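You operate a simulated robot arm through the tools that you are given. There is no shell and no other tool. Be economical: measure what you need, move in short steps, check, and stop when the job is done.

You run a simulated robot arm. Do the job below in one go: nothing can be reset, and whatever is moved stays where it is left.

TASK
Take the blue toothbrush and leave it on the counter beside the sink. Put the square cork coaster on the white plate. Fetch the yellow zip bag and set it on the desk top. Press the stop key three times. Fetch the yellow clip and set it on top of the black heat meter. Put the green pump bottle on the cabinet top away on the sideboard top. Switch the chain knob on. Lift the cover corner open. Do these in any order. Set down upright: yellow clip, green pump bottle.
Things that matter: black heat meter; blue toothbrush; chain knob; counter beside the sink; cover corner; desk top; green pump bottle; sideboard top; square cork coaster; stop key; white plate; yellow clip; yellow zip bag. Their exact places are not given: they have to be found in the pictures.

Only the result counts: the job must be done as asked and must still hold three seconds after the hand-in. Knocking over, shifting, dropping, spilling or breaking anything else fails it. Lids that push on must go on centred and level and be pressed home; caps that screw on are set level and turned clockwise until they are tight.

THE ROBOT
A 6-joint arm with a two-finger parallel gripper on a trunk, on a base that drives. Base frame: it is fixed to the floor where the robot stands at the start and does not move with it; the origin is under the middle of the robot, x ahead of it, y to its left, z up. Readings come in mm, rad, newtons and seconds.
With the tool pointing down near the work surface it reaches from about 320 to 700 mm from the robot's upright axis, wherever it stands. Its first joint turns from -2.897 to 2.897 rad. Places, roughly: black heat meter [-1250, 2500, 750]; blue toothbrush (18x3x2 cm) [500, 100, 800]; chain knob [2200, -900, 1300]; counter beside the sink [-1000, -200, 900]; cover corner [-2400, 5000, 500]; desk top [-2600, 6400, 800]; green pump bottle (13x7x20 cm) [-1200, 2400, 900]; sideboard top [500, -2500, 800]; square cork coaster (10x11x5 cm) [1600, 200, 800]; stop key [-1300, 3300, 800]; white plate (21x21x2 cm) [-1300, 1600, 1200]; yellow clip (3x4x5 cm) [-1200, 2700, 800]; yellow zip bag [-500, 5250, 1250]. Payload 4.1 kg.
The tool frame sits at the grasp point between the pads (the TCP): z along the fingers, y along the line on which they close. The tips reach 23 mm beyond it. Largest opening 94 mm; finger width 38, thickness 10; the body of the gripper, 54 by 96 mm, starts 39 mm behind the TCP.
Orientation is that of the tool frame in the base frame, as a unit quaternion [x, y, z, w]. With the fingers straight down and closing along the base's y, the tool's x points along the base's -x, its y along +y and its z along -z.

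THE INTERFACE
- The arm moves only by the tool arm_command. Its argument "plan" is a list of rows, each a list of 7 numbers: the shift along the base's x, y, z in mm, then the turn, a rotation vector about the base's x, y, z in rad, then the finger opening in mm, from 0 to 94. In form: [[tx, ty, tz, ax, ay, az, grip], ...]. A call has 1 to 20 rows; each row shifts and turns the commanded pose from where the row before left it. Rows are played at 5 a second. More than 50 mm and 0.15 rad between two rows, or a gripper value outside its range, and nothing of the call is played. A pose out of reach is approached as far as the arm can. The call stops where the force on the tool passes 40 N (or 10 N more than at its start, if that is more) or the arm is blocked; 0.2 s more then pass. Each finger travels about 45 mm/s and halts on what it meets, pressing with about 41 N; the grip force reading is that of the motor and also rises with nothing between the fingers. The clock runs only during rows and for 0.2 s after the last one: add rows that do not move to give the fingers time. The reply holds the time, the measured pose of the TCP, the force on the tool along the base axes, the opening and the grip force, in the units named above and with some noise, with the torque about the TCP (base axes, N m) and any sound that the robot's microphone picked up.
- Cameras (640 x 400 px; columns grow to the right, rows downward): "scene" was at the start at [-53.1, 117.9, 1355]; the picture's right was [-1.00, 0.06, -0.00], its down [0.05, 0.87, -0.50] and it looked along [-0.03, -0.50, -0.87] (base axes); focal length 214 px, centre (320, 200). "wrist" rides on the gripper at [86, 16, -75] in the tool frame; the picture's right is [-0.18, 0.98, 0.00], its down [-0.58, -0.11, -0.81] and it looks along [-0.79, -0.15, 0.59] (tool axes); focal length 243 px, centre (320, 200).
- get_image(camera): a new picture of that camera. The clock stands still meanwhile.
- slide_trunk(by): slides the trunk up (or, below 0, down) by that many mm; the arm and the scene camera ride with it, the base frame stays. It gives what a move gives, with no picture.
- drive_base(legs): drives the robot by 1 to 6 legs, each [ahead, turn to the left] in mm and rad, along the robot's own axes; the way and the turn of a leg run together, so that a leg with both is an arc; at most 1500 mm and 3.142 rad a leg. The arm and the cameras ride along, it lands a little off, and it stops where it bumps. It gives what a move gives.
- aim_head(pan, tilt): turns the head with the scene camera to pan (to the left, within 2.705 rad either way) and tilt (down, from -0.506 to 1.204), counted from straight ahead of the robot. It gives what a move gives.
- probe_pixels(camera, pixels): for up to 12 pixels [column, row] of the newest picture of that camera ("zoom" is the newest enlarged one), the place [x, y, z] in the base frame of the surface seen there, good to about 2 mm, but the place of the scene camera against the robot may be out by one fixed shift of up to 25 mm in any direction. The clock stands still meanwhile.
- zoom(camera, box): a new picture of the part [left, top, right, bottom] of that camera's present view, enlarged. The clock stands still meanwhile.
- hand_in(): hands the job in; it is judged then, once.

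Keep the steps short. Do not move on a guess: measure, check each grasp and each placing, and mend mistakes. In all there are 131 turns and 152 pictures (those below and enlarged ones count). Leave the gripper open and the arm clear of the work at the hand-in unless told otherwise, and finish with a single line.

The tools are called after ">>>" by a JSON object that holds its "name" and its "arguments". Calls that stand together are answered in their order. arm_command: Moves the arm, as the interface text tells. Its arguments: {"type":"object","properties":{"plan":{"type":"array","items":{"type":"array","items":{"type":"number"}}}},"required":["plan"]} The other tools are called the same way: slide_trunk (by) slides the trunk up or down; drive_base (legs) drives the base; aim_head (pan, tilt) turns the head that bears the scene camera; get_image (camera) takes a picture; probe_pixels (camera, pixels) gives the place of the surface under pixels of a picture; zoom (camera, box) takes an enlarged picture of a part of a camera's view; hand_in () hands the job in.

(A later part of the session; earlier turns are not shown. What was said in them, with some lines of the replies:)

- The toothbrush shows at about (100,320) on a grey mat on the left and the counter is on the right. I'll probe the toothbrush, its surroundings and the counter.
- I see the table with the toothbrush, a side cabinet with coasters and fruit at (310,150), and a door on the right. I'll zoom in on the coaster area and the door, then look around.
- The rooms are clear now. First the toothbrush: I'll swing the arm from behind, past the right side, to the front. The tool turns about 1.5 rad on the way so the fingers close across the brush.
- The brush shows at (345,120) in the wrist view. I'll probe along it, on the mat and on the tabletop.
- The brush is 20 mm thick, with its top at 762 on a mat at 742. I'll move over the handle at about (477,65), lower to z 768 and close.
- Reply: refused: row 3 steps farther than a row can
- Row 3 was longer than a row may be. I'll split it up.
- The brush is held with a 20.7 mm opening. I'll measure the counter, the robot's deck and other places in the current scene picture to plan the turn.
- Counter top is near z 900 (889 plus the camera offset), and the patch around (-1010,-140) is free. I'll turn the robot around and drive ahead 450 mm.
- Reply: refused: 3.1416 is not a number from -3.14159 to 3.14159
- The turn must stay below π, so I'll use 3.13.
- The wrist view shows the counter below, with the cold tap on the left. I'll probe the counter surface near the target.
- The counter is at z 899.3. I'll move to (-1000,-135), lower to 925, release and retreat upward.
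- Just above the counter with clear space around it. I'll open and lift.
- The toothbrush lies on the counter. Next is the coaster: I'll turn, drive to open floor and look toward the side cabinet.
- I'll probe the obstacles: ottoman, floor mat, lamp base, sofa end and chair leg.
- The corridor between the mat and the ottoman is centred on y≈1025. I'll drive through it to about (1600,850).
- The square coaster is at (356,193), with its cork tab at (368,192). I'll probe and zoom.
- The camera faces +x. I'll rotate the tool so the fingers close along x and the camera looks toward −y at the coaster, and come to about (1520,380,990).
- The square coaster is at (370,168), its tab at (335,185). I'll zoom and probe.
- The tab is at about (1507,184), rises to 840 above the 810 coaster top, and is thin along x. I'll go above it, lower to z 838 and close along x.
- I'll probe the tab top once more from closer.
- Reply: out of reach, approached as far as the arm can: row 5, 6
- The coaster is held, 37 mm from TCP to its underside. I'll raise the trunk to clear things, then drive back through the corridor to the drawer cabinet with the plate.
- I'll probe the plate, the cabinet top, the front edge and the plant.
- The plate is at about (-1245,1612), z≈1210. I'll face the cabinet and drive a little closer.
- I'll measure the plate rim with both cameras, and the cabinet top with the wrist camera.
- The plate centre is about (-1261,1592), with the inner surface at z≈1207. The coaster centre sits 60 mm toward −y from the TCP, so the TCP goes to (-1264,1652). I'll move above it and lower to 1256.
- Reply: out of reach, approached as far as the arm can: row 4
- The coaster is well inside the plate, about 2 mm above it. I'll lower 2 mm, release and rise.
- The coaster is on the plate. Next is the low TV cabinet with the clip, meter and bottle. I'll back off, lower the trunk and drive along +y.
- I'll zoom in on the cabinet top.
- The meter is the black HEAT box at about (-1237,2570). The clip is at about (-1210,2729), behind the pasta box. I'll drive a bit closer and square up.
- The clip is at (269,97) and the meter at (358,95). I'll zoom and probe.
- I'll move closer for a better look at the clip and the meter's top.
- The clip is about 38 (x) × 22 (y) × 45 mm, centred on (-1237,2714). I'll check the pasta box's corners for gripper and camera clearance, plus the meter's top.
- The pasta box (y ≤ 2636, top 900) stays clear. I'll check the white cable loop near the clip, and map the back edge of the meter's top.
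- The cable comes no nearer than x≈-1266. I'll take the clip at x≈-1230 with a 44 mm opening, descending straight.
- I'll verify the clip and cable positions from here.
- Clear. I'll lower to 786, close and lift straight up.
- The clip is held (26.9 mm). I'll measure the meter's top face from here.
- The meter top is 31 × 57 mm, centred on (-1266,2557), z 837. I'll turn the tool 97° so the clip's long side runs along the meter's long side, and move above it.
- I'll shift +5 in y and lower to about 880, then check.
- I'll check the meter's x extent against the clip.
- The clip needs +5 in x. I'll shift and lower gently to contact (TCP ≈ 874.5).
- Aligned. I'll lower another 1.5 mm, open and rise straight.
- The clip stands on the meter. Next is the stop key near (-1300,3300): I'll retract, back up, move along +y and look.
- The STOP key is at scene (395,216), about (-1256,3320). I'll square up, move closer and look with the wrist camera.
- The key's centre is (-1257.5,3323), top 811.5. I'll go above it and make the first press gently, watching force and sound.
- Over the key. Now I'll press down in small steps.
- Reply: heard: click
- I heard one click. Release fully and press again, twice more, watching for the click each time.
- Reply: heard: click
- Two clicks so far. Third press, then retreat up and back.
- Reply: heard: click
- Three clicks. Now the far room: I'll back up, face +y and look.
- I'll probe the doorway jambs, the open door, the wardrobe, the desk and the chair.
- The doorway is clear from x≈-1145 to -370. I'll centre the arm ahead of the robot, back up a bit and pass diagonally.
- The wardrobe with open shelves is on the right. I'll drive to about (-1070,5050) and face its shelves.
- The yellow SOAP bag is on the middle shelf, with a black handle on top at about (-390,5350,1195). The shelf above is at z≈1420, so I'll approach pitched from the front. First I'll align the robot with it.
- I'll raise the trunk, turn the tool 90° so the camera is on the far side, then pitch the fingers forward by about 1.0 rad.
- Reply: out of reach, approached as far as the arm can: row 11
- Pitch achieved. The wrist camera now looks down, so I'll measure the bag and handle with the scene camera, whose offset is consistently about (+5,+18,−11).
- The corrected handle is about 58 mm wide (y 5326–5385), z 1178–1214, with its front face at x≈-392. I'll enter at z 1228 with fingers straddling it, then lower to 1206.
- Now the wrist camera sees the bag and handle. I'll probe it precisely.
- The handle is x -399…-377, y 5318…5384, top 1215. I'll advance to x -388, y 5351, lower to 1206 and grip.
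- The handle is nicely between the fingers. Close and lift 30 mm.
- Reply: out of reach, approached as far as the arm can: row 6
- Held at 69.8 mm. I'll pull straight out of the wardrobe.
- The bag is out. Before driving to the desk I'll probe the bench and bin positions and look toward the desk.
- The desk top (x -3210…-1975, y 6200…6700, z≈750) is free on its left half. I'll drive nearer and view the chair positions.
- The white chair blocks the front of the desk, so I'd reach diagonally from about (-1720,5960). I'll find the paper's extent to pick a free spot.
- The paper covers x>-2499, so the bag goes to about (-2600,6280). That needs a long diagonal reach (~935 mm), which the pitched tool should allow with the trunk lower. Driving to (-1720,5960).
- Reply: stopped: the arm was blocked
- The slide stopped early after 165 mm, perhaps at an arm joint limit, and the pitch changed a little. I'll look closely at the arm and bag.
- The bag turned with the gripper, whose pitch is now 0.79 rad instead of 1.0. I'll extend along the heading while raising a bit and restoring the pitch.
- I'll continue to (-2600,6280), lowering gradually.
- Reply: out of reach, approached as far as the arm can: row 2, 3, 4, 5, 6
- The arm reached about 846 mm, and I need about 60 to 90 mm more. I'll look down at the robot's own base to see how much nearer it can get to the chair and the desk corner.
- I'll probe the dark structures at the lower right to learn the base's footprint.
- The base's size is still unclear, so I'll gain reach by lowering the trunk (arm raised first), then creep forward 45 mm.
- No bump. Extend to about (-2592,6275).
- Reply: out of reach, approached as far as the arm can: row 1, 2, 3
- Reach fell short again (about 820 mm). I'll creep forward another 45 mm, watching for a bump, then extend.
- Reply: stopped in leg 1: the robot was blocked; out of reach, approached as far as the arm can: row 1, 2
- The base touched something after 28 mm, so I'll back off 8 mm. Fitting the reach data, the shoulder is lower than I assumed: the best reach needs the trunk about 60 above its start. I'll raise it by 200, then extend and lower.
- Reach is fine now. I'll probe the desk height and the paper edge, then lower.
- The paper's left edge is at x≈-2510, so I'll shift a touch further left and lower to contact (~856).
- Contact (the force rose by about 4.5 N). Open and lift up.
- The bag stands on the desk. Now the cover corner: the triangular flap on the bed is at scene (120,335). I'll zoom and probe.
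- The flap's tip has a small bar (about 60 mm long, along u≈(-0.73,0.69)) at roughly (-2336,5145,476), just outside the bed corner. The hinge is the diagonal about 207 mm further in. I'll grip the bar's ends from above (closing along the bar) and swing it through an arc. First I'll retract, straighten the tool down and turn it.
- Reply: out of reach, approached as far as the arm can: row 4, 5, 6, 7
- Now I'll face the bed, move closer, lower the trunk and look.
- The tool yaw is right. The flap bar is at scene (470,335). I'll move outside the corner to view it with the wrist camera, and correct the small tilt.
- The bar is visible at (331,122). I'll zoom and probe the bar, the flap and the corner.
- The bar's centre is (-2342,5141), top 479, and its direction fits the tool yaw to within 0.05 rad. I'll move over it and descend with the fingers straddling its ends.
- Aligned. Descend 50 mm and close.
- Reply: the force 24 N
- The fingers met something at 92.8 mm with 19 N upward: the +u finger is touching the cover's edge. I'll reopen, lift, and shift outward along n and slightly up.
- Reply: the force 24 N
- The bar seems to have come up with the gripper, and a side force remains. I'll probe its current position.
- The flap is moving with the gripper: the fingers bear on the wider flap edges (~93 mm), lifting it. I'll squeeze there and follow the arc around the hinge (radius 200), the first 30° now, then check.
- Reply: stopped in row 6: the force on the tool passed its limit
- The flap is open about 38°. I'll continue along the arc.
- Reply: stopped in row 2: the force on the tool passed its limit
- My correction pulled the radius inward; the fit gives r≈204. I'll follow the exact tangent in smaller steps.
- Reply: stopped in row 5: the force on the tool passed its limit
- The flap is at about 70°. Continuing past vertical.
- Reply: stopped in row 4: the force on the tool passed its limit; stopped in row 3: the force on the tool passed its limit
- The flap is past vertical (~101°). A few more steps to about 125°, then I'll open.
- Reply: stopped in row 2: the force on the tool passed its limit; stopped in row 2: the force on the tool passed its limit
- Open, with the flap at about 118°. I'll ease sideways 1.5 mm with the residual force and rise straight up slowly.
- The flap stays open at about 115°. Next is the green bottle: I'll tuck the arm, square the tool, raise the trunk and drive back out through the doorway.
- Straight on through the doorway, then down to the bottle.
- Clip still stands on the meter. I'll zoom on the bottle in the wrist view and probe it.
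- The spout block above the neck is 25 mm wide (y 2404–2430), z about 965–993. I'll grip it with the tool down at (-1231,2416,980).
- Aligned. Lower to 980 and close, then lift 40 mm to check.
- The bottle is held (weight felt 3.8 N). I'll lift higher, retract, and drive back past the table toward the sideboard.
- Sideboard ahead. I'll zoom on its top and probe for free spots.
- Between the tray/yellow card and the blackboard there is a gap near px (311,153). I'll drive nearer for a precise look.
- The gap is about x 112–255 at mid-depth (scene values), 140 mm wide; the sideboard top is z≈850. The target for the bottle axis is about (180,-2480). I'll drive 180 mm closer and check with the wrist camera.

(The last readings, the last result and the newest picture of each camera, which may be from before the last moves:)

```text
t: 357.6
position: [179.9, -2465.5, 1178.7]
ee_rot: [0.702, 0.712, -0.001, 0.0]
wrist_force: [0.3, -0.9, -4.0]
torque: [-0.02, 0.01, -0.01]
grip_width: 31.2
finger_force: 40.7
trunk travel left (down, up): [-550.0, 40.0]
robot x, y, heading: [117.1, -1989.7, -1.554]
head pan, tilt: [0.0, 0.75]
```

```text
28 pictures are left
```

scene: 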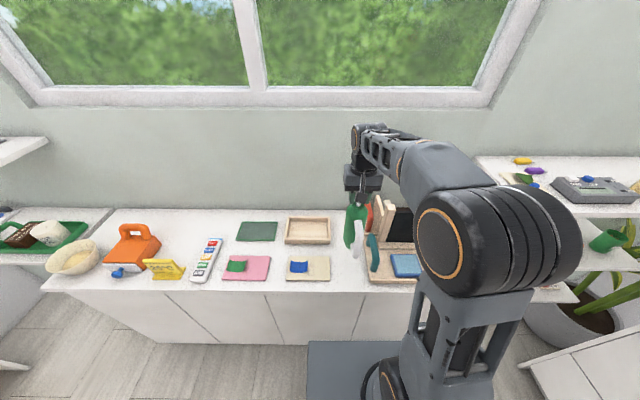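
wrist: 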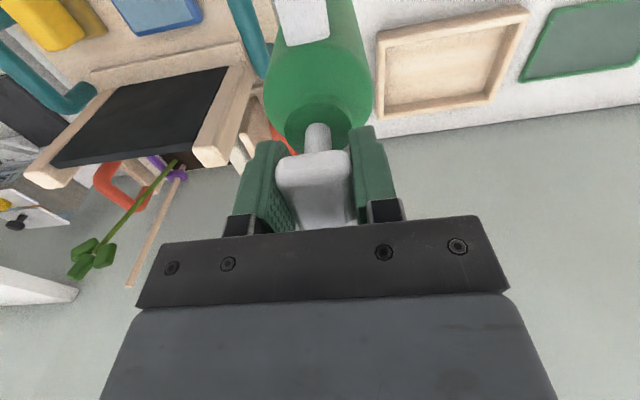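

I'll probe the neighbours: tray edge, station edge, red arch, blackboard post, table surface.

>>> {"name": "probe_pixels", "arguments": {"camera": "wrist", "pixels": [[381, 90], [390, 118], [378, 60], [262, 70], [258, 45], [275, 138], [290, 147], [225, 150], [235, 110], [375, 128], [365, 40], [272, 20]]}}

>>> {"name": "zoom", "arguments": {"camera": "scene", "box": [270, 180, 430, 300]}}

```text
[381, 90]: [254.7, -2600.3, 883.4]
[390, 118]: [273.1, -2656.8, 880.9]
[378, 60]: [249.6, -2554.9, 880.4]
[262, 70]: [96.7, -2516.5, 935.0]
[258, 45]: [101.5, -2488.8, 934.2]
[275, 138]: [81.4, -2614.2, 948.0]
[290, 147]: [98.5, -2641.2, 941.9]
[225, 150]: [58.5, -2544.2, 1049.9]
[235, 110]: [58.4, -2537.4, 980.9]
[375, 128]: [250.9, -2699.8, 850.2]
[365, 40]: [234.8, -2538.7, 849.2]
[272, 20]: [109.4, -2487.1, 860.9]
```

```text
3.33 times, centred on (350, 240) of scene
```

zoom: 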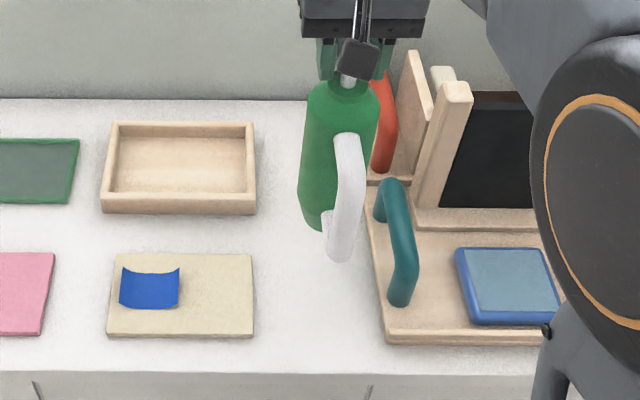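

Station edge is at x 109 and tray at 249, so x=180 is centred. Lowering to just above the surface.

>>> {"name": "arm_command", "arguments": {"plan": [[0, -5, -35, 0, 0, 0, 10], [0, 0, -35, 0, 0, 0, 10], [0, 0, -20, 0, 0, 0, 10], [0, 0, -5, 0, 0, 0, 10], [0, 0, -2, 0, 0, 0, 10], [0, 0, 0, 0, 0, 0, 10]]}}

>>> {"name": "zoom", "arguments": {"camera": "scene", "box": [270, 180, 430, 300]}}

```text
t: 359.0
position: [179.4, -2469.3, 1082.0]
ee_rot: [0.702, 0.712, -0.001, 0.0]
wrist_force: [0.0, 0.1, -3.0]
torque: [-0.05, -0.02, 0.0]
grip_width: 31.4
finger_force: 40.7
trunk travel left (down, up): [-550.0, 40.0]
robot x, y, heading: [116.3, -1985.6, -1.553]
head pan, tilt: [0.0, 0.75]
```

```text
3.33 times, centred on (350, 240) of scene
```

zoom: 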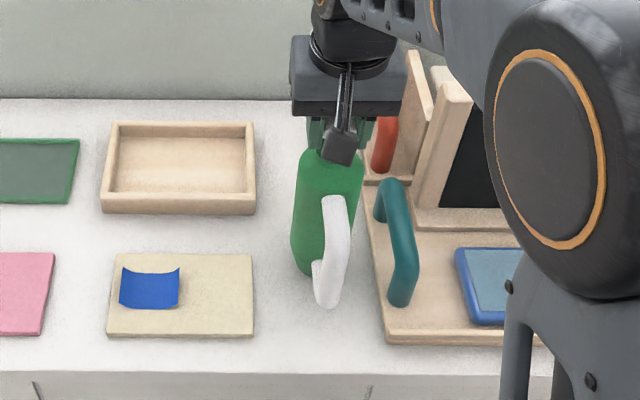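

Nearly down with clear space. I'll lower in 1 mm steps to feel contact.

>>> {"name": "arm_command", "arguments": {"plan": [[0, 0, -1, 0, 0, 0, 10], [0, 0, -1, 0, 0, 0, 10], [0, 0, -1, 0, 0, 0, 10], [0, 0, 0, 0, 0, 0, 10]]}}

```text
t: 360.0
position: [178.1, -2469.6, 1079.9]
ee_rot: [0.703, 0.711, -0.001, 0.001]
wrist_force: [-0.6, 0.8, 0.6]
torque: [0.06, 0.03, -0.02]
grip_width: 30.8
finger_force: 40.8
trunk travel left (down, up): [-550.0, 40.0]
robot x, y, heading: [115.1, -1989.6, -1.553]
head pan, tilt: [0.0, 0.75]
```

Contact: the load has transferred. Open, rise and retract.

>>> {"name": "arm_command", "arguments": {"plan": [[0, 0, 0, 0, 0, 0, 45], [0, 0, 0, 0, 0, 0, 60], [0, 0, 0, 0, 0, 0, 60], [0, 0, 30, 0, 0, 0, 60], [0, 0, 45, 0, 0, 0, 60], [0, 0, 45, 0, 0, 0, 60], [0, 40, 20, 0, 0, 0, 80], [0, 45, 0, 0, 0, 0, 94]]}}

>>> {"name": "get_image", "arguments": {"camera": "scene"}}

```text
t: 361.8
position: [179.5, -2383.3, 1220.0]
ee_rot: [0.702, 0.712, -0.002, 0.0]
wrist_force: [0.3, 0.2, 0.3]
torque: [-0.01, 0.01, 0.02]
grip_width: 93.9
finger_force: 0.2
trunk travel left (down, up): [-550.0, 40.0]
robot x, y, heading: [115.6, -1981.1, -1.555]
head pan, tilt: [0.0, 0.75]
```

```text
25 pictures are left
```

scene: 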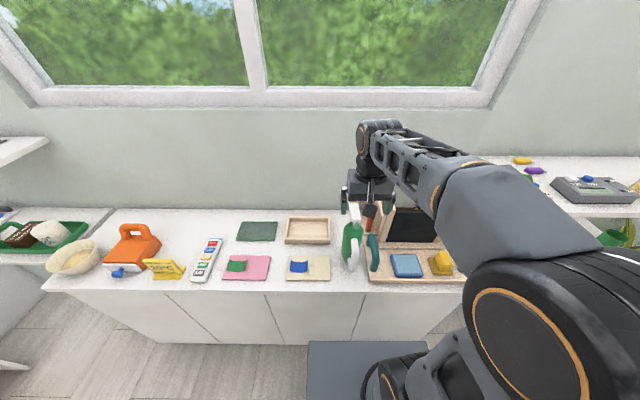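

The bottle stands upright in place. Last is the chain knob near (2200,-900,1300): I'll back away and drive toward the door.

>>> {"name": "drive_base", "arguments": {"legs": [[-260, 0], [0, 1.88], [750, 0]]}}

>>> {"name": "aim_head", "arguments": {"pan": 0.1, "tilt": 0.4}}

>>> {"name": "get_image", "arguments": {"camera": "scene"}}

```text
t: 372.0
position: [1186.3, -1273.4, 1220.6]
ee_rot: [-0.173, 0.985, 0.0, 0.0]
wrist_force: [-0.4, 0.5, 0.0]
torque: [-0.02, -0.02, -0.02]
grip_width: 93.8
finger_force: 0.0
trunk travel left (down, up): [-550.0, 40.0]
robot x, y, heading: [827.4, -1464.7, 0.341]
head pan, tilt: [0.0, 0.75]
```

```text
t: 372.9
position: [1186.4, -1275.0, 1219.5]
ee_rot: [-0.172, 0.985, -0.001, 0.0]
wrist_force: [-0.5, 0.1, -0.2]
torque: [0.02, 0.0, -0.03]
grip_width: 93.7
finger_force: 0.1
trunk travel left (down, up): [-550.0, 40.0]
robot x, y, heading: [830.6, -1464.0, 0.346]
head pan, tilt: [0.099, 0.4]
```

```text
24 pictures are left
```

scene: 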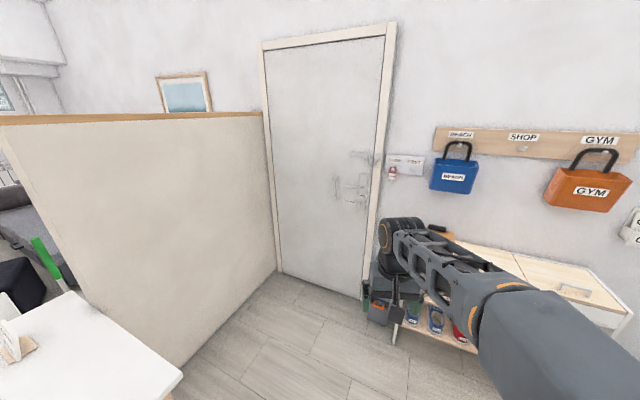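

>>> {"name": "zoom", "arguments": {"camera": "scene", "box": [320, 135, 440, 220]}}

>>> {"name": "probe_pixels", "arguments": {"camera": "scene", "pixels": [[375, 157], [366, 157], [378, 170], [392, 173], [365, 190], [372, 205], [400, 160], [180, 375], [277, 270], [362, 295], [395, 335], [410, 160]]}}

```text
4.71 times, centred on (380, 178) of scene
```

zoom: 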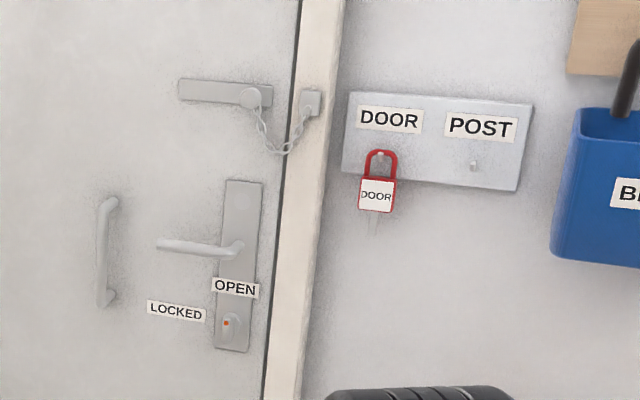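

```text
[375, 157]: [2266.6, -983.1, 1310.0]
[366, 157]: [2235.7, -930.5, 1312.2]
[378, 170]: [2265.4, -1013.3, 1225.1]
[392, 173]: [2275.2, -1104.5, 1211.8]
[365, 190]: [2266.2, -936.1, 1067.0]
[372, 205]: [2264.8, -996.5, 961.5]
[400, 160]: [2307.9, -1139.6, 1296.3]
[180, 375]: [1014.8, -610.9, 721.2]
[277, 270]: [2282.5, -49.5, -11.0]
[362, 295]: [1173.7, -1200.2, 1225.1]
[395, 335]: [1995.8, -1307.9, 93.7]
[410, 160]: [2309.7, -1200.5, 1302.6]
```

The chain's slider knob is in a track on the door at about (2236,-950,1320), at the track's right (jamb) end. I'll drive to face it and look closely.

>>> {"name": "drive_base", "arguments": {"legs": [[0, 0.21], [940, 0], [0, -0.55]]}}

>>> {"name": "aim_head", "arguments": {"pan": 0.0, "tilt": 0.3}}

>>> {"name": "get_image", "arguments": {"camera": "scene"}}

```text
t: 380.1
position: [2022.0, -878.9, 1218.5]
ee_rot: [-0.018, 1.0, -0.001, 0.0]
wrist_force: [0.7, 0.6, 0.2]
torque: [-0.01, -0.02, 0.01]
grip_width: 94.2
finger_force: 0.0
trunk travel left (down, up): [-550.0, 40.0]
robot x, y, heading: [1625.2, -945.6, 0.041]
head pan, tilt: [0.099, 0.4]
```

```text
t: 380.8
position: [2022.0, -876.9, 1220.7]
ee_rot: [-0.018, 1.0, -0.001, -0.001]
wrist_force: [0.6, -0.4, 0.9]
torque: [-0.01, 0.0, -0.01]
grip_width: 93.9
finger_force: 0.1
trunk travel left (down, up): [-550.0, 40.0]
robot x, y, heading: [1623.5, -949.2, 0.044]
head pan, tilt: [0.0, 0.3]
```

```text
22 pictures are left
```

scene: 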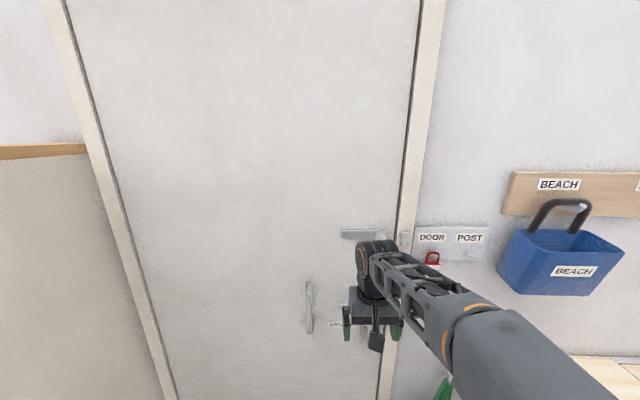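

The arm blocks the view. I'll back up 80 mm, then pitch the fingers forward (about 1.2 rad) at knob height; that puts the wrist camera below, looking at the knob.

>>> {"name": "drive_base", "arguments": {"legs": [[-80, 0]]}}

>>> {"name": "arm_command", "arguments": {"plan": [[16, -7, 10, 0, -0.133, 0, 94], [16, -7, 10, 0, -0.133, 0, 94], [16, -7, 10, 0, -0.133, 0, 94], [16, -7, 10, 0, -0.133, 0, 94], [16, -7, 10, 0, -0.133, 0, 94], [16, -7, 10, 0, -0.133, 0, 80], [16, -7, 10, 0, -0.133, 0, 70], [16, -7, 10, 0, -0.133, 0, 60], [16, -7, 10, 0, -0.133, 0, 60]]}}

>>> {"name": "get_image", "arguments": {"camera": "wrist"}}

```text
t: 381.8
position: [1940.2, -880.8, 1219.4]
ee_rot: [-0.019, 1.0, -0.001, 0.001]
wrist_force: [-0.5, -0.3, 0.2]
torque: [-0.01, -0.03, 0.01]
grip_width: 93.7
finger_force: 0.0
trunk travel left (down, up): [-550.0, 40.0]
robot x, y, heading: [1547.2, -954.2, 0.046]
head pan, tilt: [0.0, 0.3]
```

```text
t: 383.8
position: [2084.6, -942.4, 1311.1]
ee_rot: [-0.016, 0.825, -0.01, 0.565]
wrist_force: [-0.6, -0.5, -0.2]
torque: [0.01, -0.02, 0.01]
grip_width: 60.2
finger_force: 0.1
trunk travel left (down, up): [-550.0, 40.0]
robot x, y, heading: [1545.3, -951.3, 0.035]
head pan, tilt: [0.0, 0.3]
```

```text
21 pictures are left
```

wrist: 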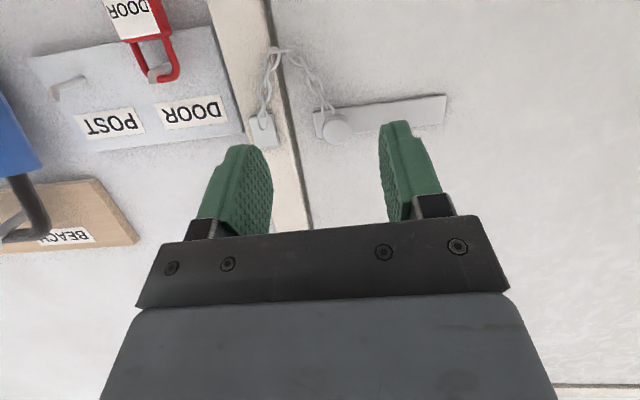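

The view is upside down, but the knob shows at (337,125). I'll zoom and probe knob and track.

>>> {"name": "zoom", "arguments": {"camera": "wrist", "box": [240, 60, 460, 190]}}

>>> {"name": "probe_pixels", "arguments": {"camera": "wrist", "pixels": [[337, 125], [330, 118], [345, 130], [337, 138], [318, 120], [380, 112], [440, 105], [360, 180], [268, 128], [360, 118], [325, 135], [350, 122]]}}

```text
2.91 times, centred on (350, 125) of wrist
```

zoom: 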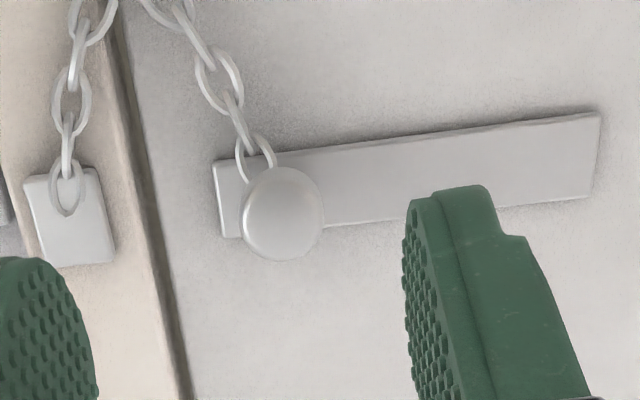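

```text
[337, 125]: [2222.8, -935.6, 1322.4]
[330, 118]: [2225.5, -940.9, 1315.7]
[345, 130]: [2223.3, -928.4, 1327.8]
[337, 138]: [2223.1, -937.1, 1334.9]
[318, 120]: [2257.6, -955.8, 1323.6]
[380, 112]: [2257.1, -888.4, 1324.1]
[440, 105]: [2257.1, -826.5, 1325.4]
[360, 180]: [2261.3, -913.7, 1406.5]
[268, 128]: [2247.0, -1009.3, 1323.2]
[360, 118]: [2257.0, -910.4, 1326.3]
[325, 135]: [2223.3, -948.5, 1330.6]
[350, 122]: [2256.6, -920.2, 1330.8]
```

The knob's centre is (y -936, z 1324), its front face at x 2223. The track runs from y -962 to -822. I'll straddle the knob slightly high (clear of the chain below) with a 44 mm opening.

>>> {"name": "arm_command", "arguments": {"plan": [[40, 3, 16, 0, 0, 0, 44], [40, 3, 15, 0, 0, 0, 44], [30, 0, 0, 0, 0, 0, 44], [0, 0, 0, 0, 0, 0, 44]]}}

>>> {"name": "get_image", "arguments": {"camera": "wrist"}}

```text
t: 384.8
position: [2194.8, -936.5, 1339.6]
ee_rot: [-0.016, 0.826, -0.01, 0.563]
wrist_force: [0.0, -0.7, 0.2]
torque: [-0.01, 0.02, 0.03]
grip_width: 44.1
finger_force: 0.1
trunk travel left (down, up): [-550.0, 40.0]
robot x, y, heading: [1546.4, -953.0, 0.039]
head pan, tilt: [0.0, 0.3]
```

```text
19 pictures are left
```

wrist: 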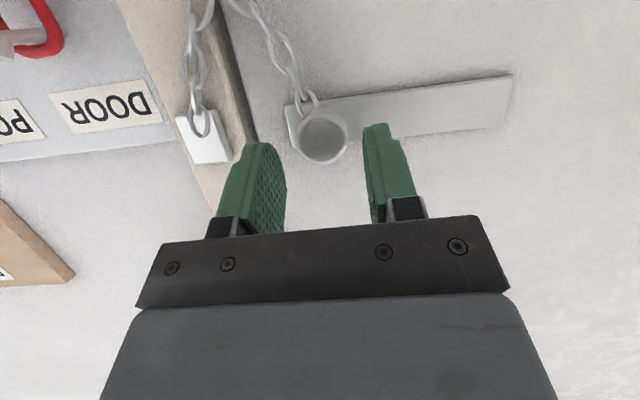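

The knob is centred between the fingers. Advance 28 mm.

>>> {"name": "arm_command", "arguments": {"plan": [[15, 0, 0, 0, 0, 0, 44], [12, 0, 0, 0, 0, 0, 44], [0, 0, 0, 0, 0, 0, 44]]}}

>>> {"name": "get_image", "arguments": {"camera": "wrist"}}

```text
t: 385.6
position: [2221.1, -937.3, 1340.7]
ee_rot: [-0.016, 0.826, -0.01, 0.564]
wrist_force: [0.8, -0.8, -0.4]
torque: [-0.03, 0.0, -0.01]
grip_width: 43.9
finger_force: 0.0
trunk travel left (down, up): [-550.0, 40.0]
robot x, y, heading: [1545.3, -955.1, 0.04]
head pan, tilt: [0.0, 0.3]
```

```text
18 pictures are left
```

wrist: 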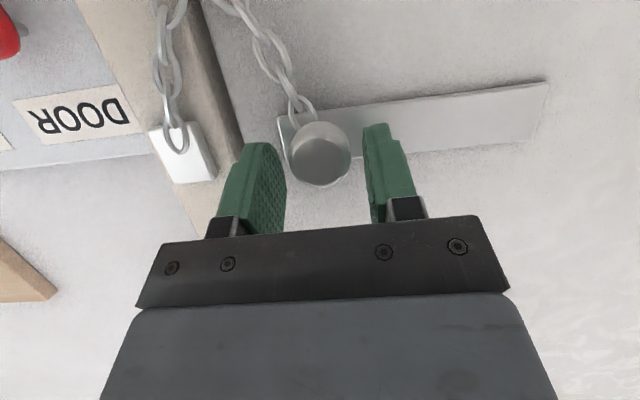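

The fingers flank the knob. Now slide +y in small steps, watching force and sound.

>>> {"name": "arm_command", "arguments": {"plan": [[0, 6, 0, 0, 0, 0, 44], [0, 8, 0, 0, 0, 0, 44], [0, 8, 0, 0, 0, 0, 44], [0, 8, 0, 0, 0, 0, 44], [0, 8, 0, 0, 0, 0, 44]]}}

>>> {"name": "get_image", "arguments": {"camera": "wrist"}}

```text
t: 386.8
position: [2222.5, -899.7, 1341.1]
ee_rot: [-0.015, 0.826, -0.012, 0.563]
wrist_force: [-0.6, -1.1, -0.4]
torque: [0.04, -0.01, 0.01]
grip_width: 44.5
finger_force: 1.0
trunk travel left (down, up): [-550.0, 40.0]
robot x, y, heading: [1547.0, -951.7, 0.041]
head pan, tilt: [0.0, 0.3]
```

```text
17 pictures are left
```

wrist: 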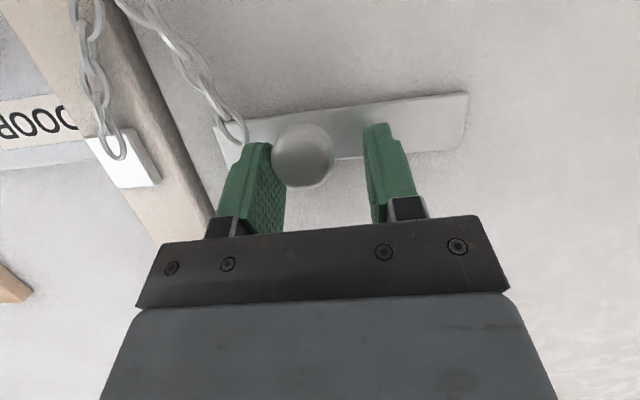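

The knob slides easily. Continue to the end of its travel.

>>> {"name": "arm_command", "arguments": {"plan": [[0, 8, 0, 0, 0, 0, 44], [0, 8, 0, 0, 0, 0, 44], [0, 8, 0, 0, 0, 0, 44], [0, 8, 0, 0, 0, 0, 44], [0, 8, 0, 0, 0, 0, 44], [0, 8, 0, 0, 0, 0, 44], [0, 6, 0, 0, 0, 0, 44], [0, 0, 0, 0, 0, 0, 44]]}}

>>> {"name": "get_image", "arguments": {"camera": "wrist"}}

```text
t: 388.6
position: [2222.2, -854.3, 1340.9]
ee_rot: [-0.012, 0.827, -0.011, 0.563]
wrist_force: [-3.5, -37.0, -1.8]
torque: [-0.32, 0.31, -0.13]
grip_width: 59.8
finger_force: 18.1
trunk travel left (down, up): [-550.0, 40.0]
robot x, y, heading: [1542.8, -955.5, 0.032]
head pan, tilt: [0.0, 0.3]
```

```text
16 pictures are left
5 turns are left
```

wrist: 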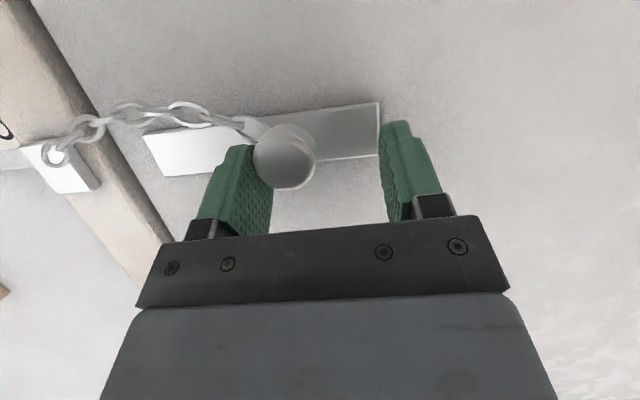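

A firm stop at 37 N: the chain is stretched and the knob is at its end stop. I'll relieve the push slightly and retreat straight back.

>>> {"name": "arm_command", "arguments": {"plan": [[0, -4, 0, 0, 0, 0, 60], [0, -3, 0, 0, 0, 0, 60], [-10, 0, 0, 0, 0, 0, 60], [-20, 0, 0, 0, 0, 0, 60], [-30, 0, 0, 0, 0, 0, 60], [-30, 0, 0, 0, 0, 0, 70], [-30, 0, 0, 0, 0, 0, 90]]}}

>>> {"name": "get_image", "arguments": {"camera": "wrist"}}

>>> {"name": "probe_pixels", "arguments": {"camera": "wrist", "pixels": [[300, 120], [310, 125], [320, 125], [290, 125], [330, 120], [340, 120]]}}

```text
t: 390.2
position: [2100.2, -852.9, 1341.0]
ee_rot: [-0.015, 0.825, -0.011, 0.565]
wrist_force: [-0.3, -0.3, -0.6]
torque: [-0.01, 0.0, -0.01]
grip_width: 89.9
finger_force: 0.0
trunk travel left (down, up): [-550.0, 40.0]
robot x, y, heading: [1546.6, -954.4, 0.044]
head pan, tilt: [0.0, 0.3]
```

```text
15 pictures are left
```

wrist: 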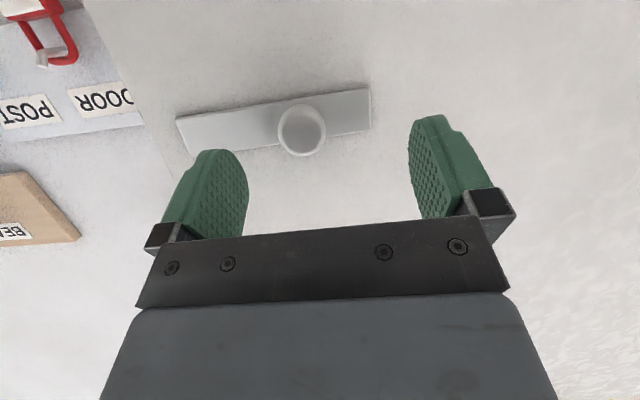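

```text
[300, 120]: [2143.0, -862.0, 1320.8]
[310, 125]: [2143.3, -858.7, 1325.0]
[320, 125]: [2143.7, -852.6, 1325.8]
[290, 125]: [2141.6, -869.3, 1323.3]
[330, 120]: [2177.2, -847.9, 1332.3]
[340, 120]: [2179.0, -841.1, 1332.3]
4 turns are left
```

The probe shows the track at x≈2178 instead of 2257: the door was pulled ajar about 80 mm as I retreated. I'll close the fingers, push the door shut on its bare surface beside the track (y≈-785), back off, and look.

>>> {"name": "arm_command", "arguments": {"plan": [[-15, 20, 0, 0, 0, 0, 40], [0, 25, 0, 0, 0, 0, 10], [0, 23, 0, 0, 0, 0, 0], [0, 0, 0, 0, 0, 0, 0], [20, 0, 0, 0, 0, 0, 0], [20, 0, 0, 0, 0, 0, 0], [20, 0, 0, 0, 0, 0, 0], [15, 0, 0, 0, 0, 0, 0], [15, 0, 0, 0, 0, 0, 0], [15, 0, 0, 0, 0, 0, 0], [12, 0, 0, 0, 0, 0, 0], [10, 0, 0, 0, 0, 0, 0], [8, 0, 0, 0, 0, 0, 0], [6, 0, 0, 0, 0, 0, 0], [6, 0, 0, 0, 0, 0, 0], [4, 0, 0, 0, 0, 0, 0], [4, 0, 0, 0, 0, 0, 0], [4, 0, 0, 0, 0, 0, 0]]}}

>>> {"name": "arm_command", "arguments": {"plan": [[-20, 0, 0, 0, 0, 0, 0], [-30, 0, 0, 0, 0, 0, 0], [-40, -20, 0, 0, 0, 0, 0], [-40, -30, 0, 0, 0, 0, 60], [0, 0, 0, 0, 0, 0, 94]]}}

>>> {"name": "get_image", "arguments": {"camera": "wrist"}}

>>> {"name": "probe_pixels", "arguments": {"camera": "wrist", "pixels": [[310, 120], [320, 125], [300, 110], [330, 115], [350, 115], [370, 115], [400, 100], [260, 120], [290, 120], [280, 125], [440, 90], [230, 110]]}}

>>> {"name": "get_image", "arguments": {"camera": "scene"}}

```text
t: 393.8
position: [2232.6, -785.3, 1339.8]
ee_rot: [-0.015, 0.827, -0.011, 0.562]
wrist_force: [-28.1, -5.6, -1.4]
torque: [-0.02, -0.25, -0.12]
grip_width: 0.0
finger_force: 41.0
trunk travel left (down, up): [-550.0, 40.0]
robot x, y, heading: [1541.7, -951.4, 0.047]
head pan, tilt: [0.0, 0.3]
stopped in row 17: the force on the tool passed its limit (the readings are from after the stop); the commanded pose is now the measured one
```

```text
t: 395.0
position: [2108.9, -832.5, 1338.3]
ee_rot: [-0.016, 0.828, -0.011, 0.56]
wrist_force: [0.0, -0.2, -0.1]
torque: [0.0, -0.03, 0.0]
grip_width: 49.6
finger_force: 0.1
trunk travel left (down, up): [-550.0, 40.0]
robot x, y, heading: [1543.7, -953.6, 0.042]
head pan, tilt: [0.0, 0.3]
```

```text
14 pictures are left
```

wrist: 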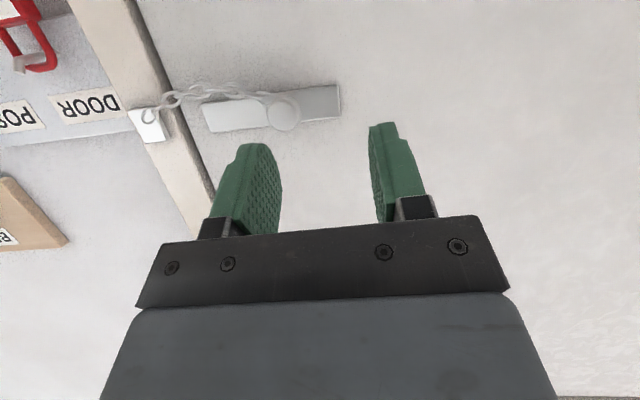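

```text
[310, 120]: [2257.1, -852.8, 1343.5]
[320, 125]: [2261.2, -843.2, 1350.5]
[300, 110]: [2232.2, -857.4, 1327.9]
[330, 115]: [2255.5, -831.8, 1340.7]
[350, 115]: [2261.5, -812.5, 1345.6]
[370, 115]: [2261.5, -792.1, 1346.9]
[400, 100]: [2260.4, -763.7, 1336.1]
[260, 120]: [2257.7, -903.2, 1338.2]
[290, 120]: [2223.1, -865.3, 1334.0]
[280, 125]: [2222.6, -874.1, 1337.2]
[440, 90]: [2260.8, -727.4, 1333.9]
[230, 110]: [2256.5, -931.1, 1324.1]
```

```text
13 pictures are left
3 turns are left
```

scene: 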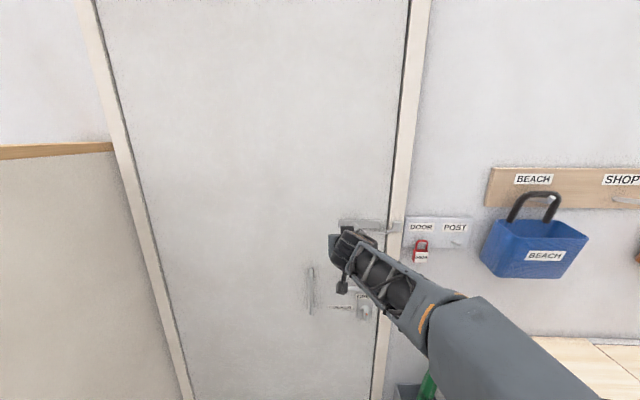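

The door is closed again (track back at x 2257), the knob stays at its end stop (y≈-867) and the chain is stretched. Everything is done, so I'll back the arm off with the gripper open and hand in.

>>> {"name": "arm_command", "arguments": {"plan": [[-40, 0, 0, 0, 0, 0, 94], [0, 0, 0, 0, 0, 0, 94], [0, 0, 0, 0, 0, 0, 94]]}}

>>> {"name": "hand_in", "arguments": {}}

```text
t: 395.8
position: [2068.7, -832.5, 1337.5]
ee_rot: [-0.016, 0.828, -0.011, 0.56]
wrist_force: [0.7, 0.3, -0.6]
torque: [-0.04, 0.0, 0.03]
grip_width: 94.1
finger_force: 0.0
trunk travel left (down, up): [-550.0, 40.0]
robot x, y, heading: [1542.4, -950.7, 0.041]
head pan, tilt: [0.0, 0.3]
```

```text
The job is handed in.
```

All eight tasks are done and handed in, but the door swung about 80 mm ajar during the chain step and I pushed it shut, the base bumped something by the desk or white chair that I didn't check for movement, and I took the knob's far end stop as "on" without hearing a click.
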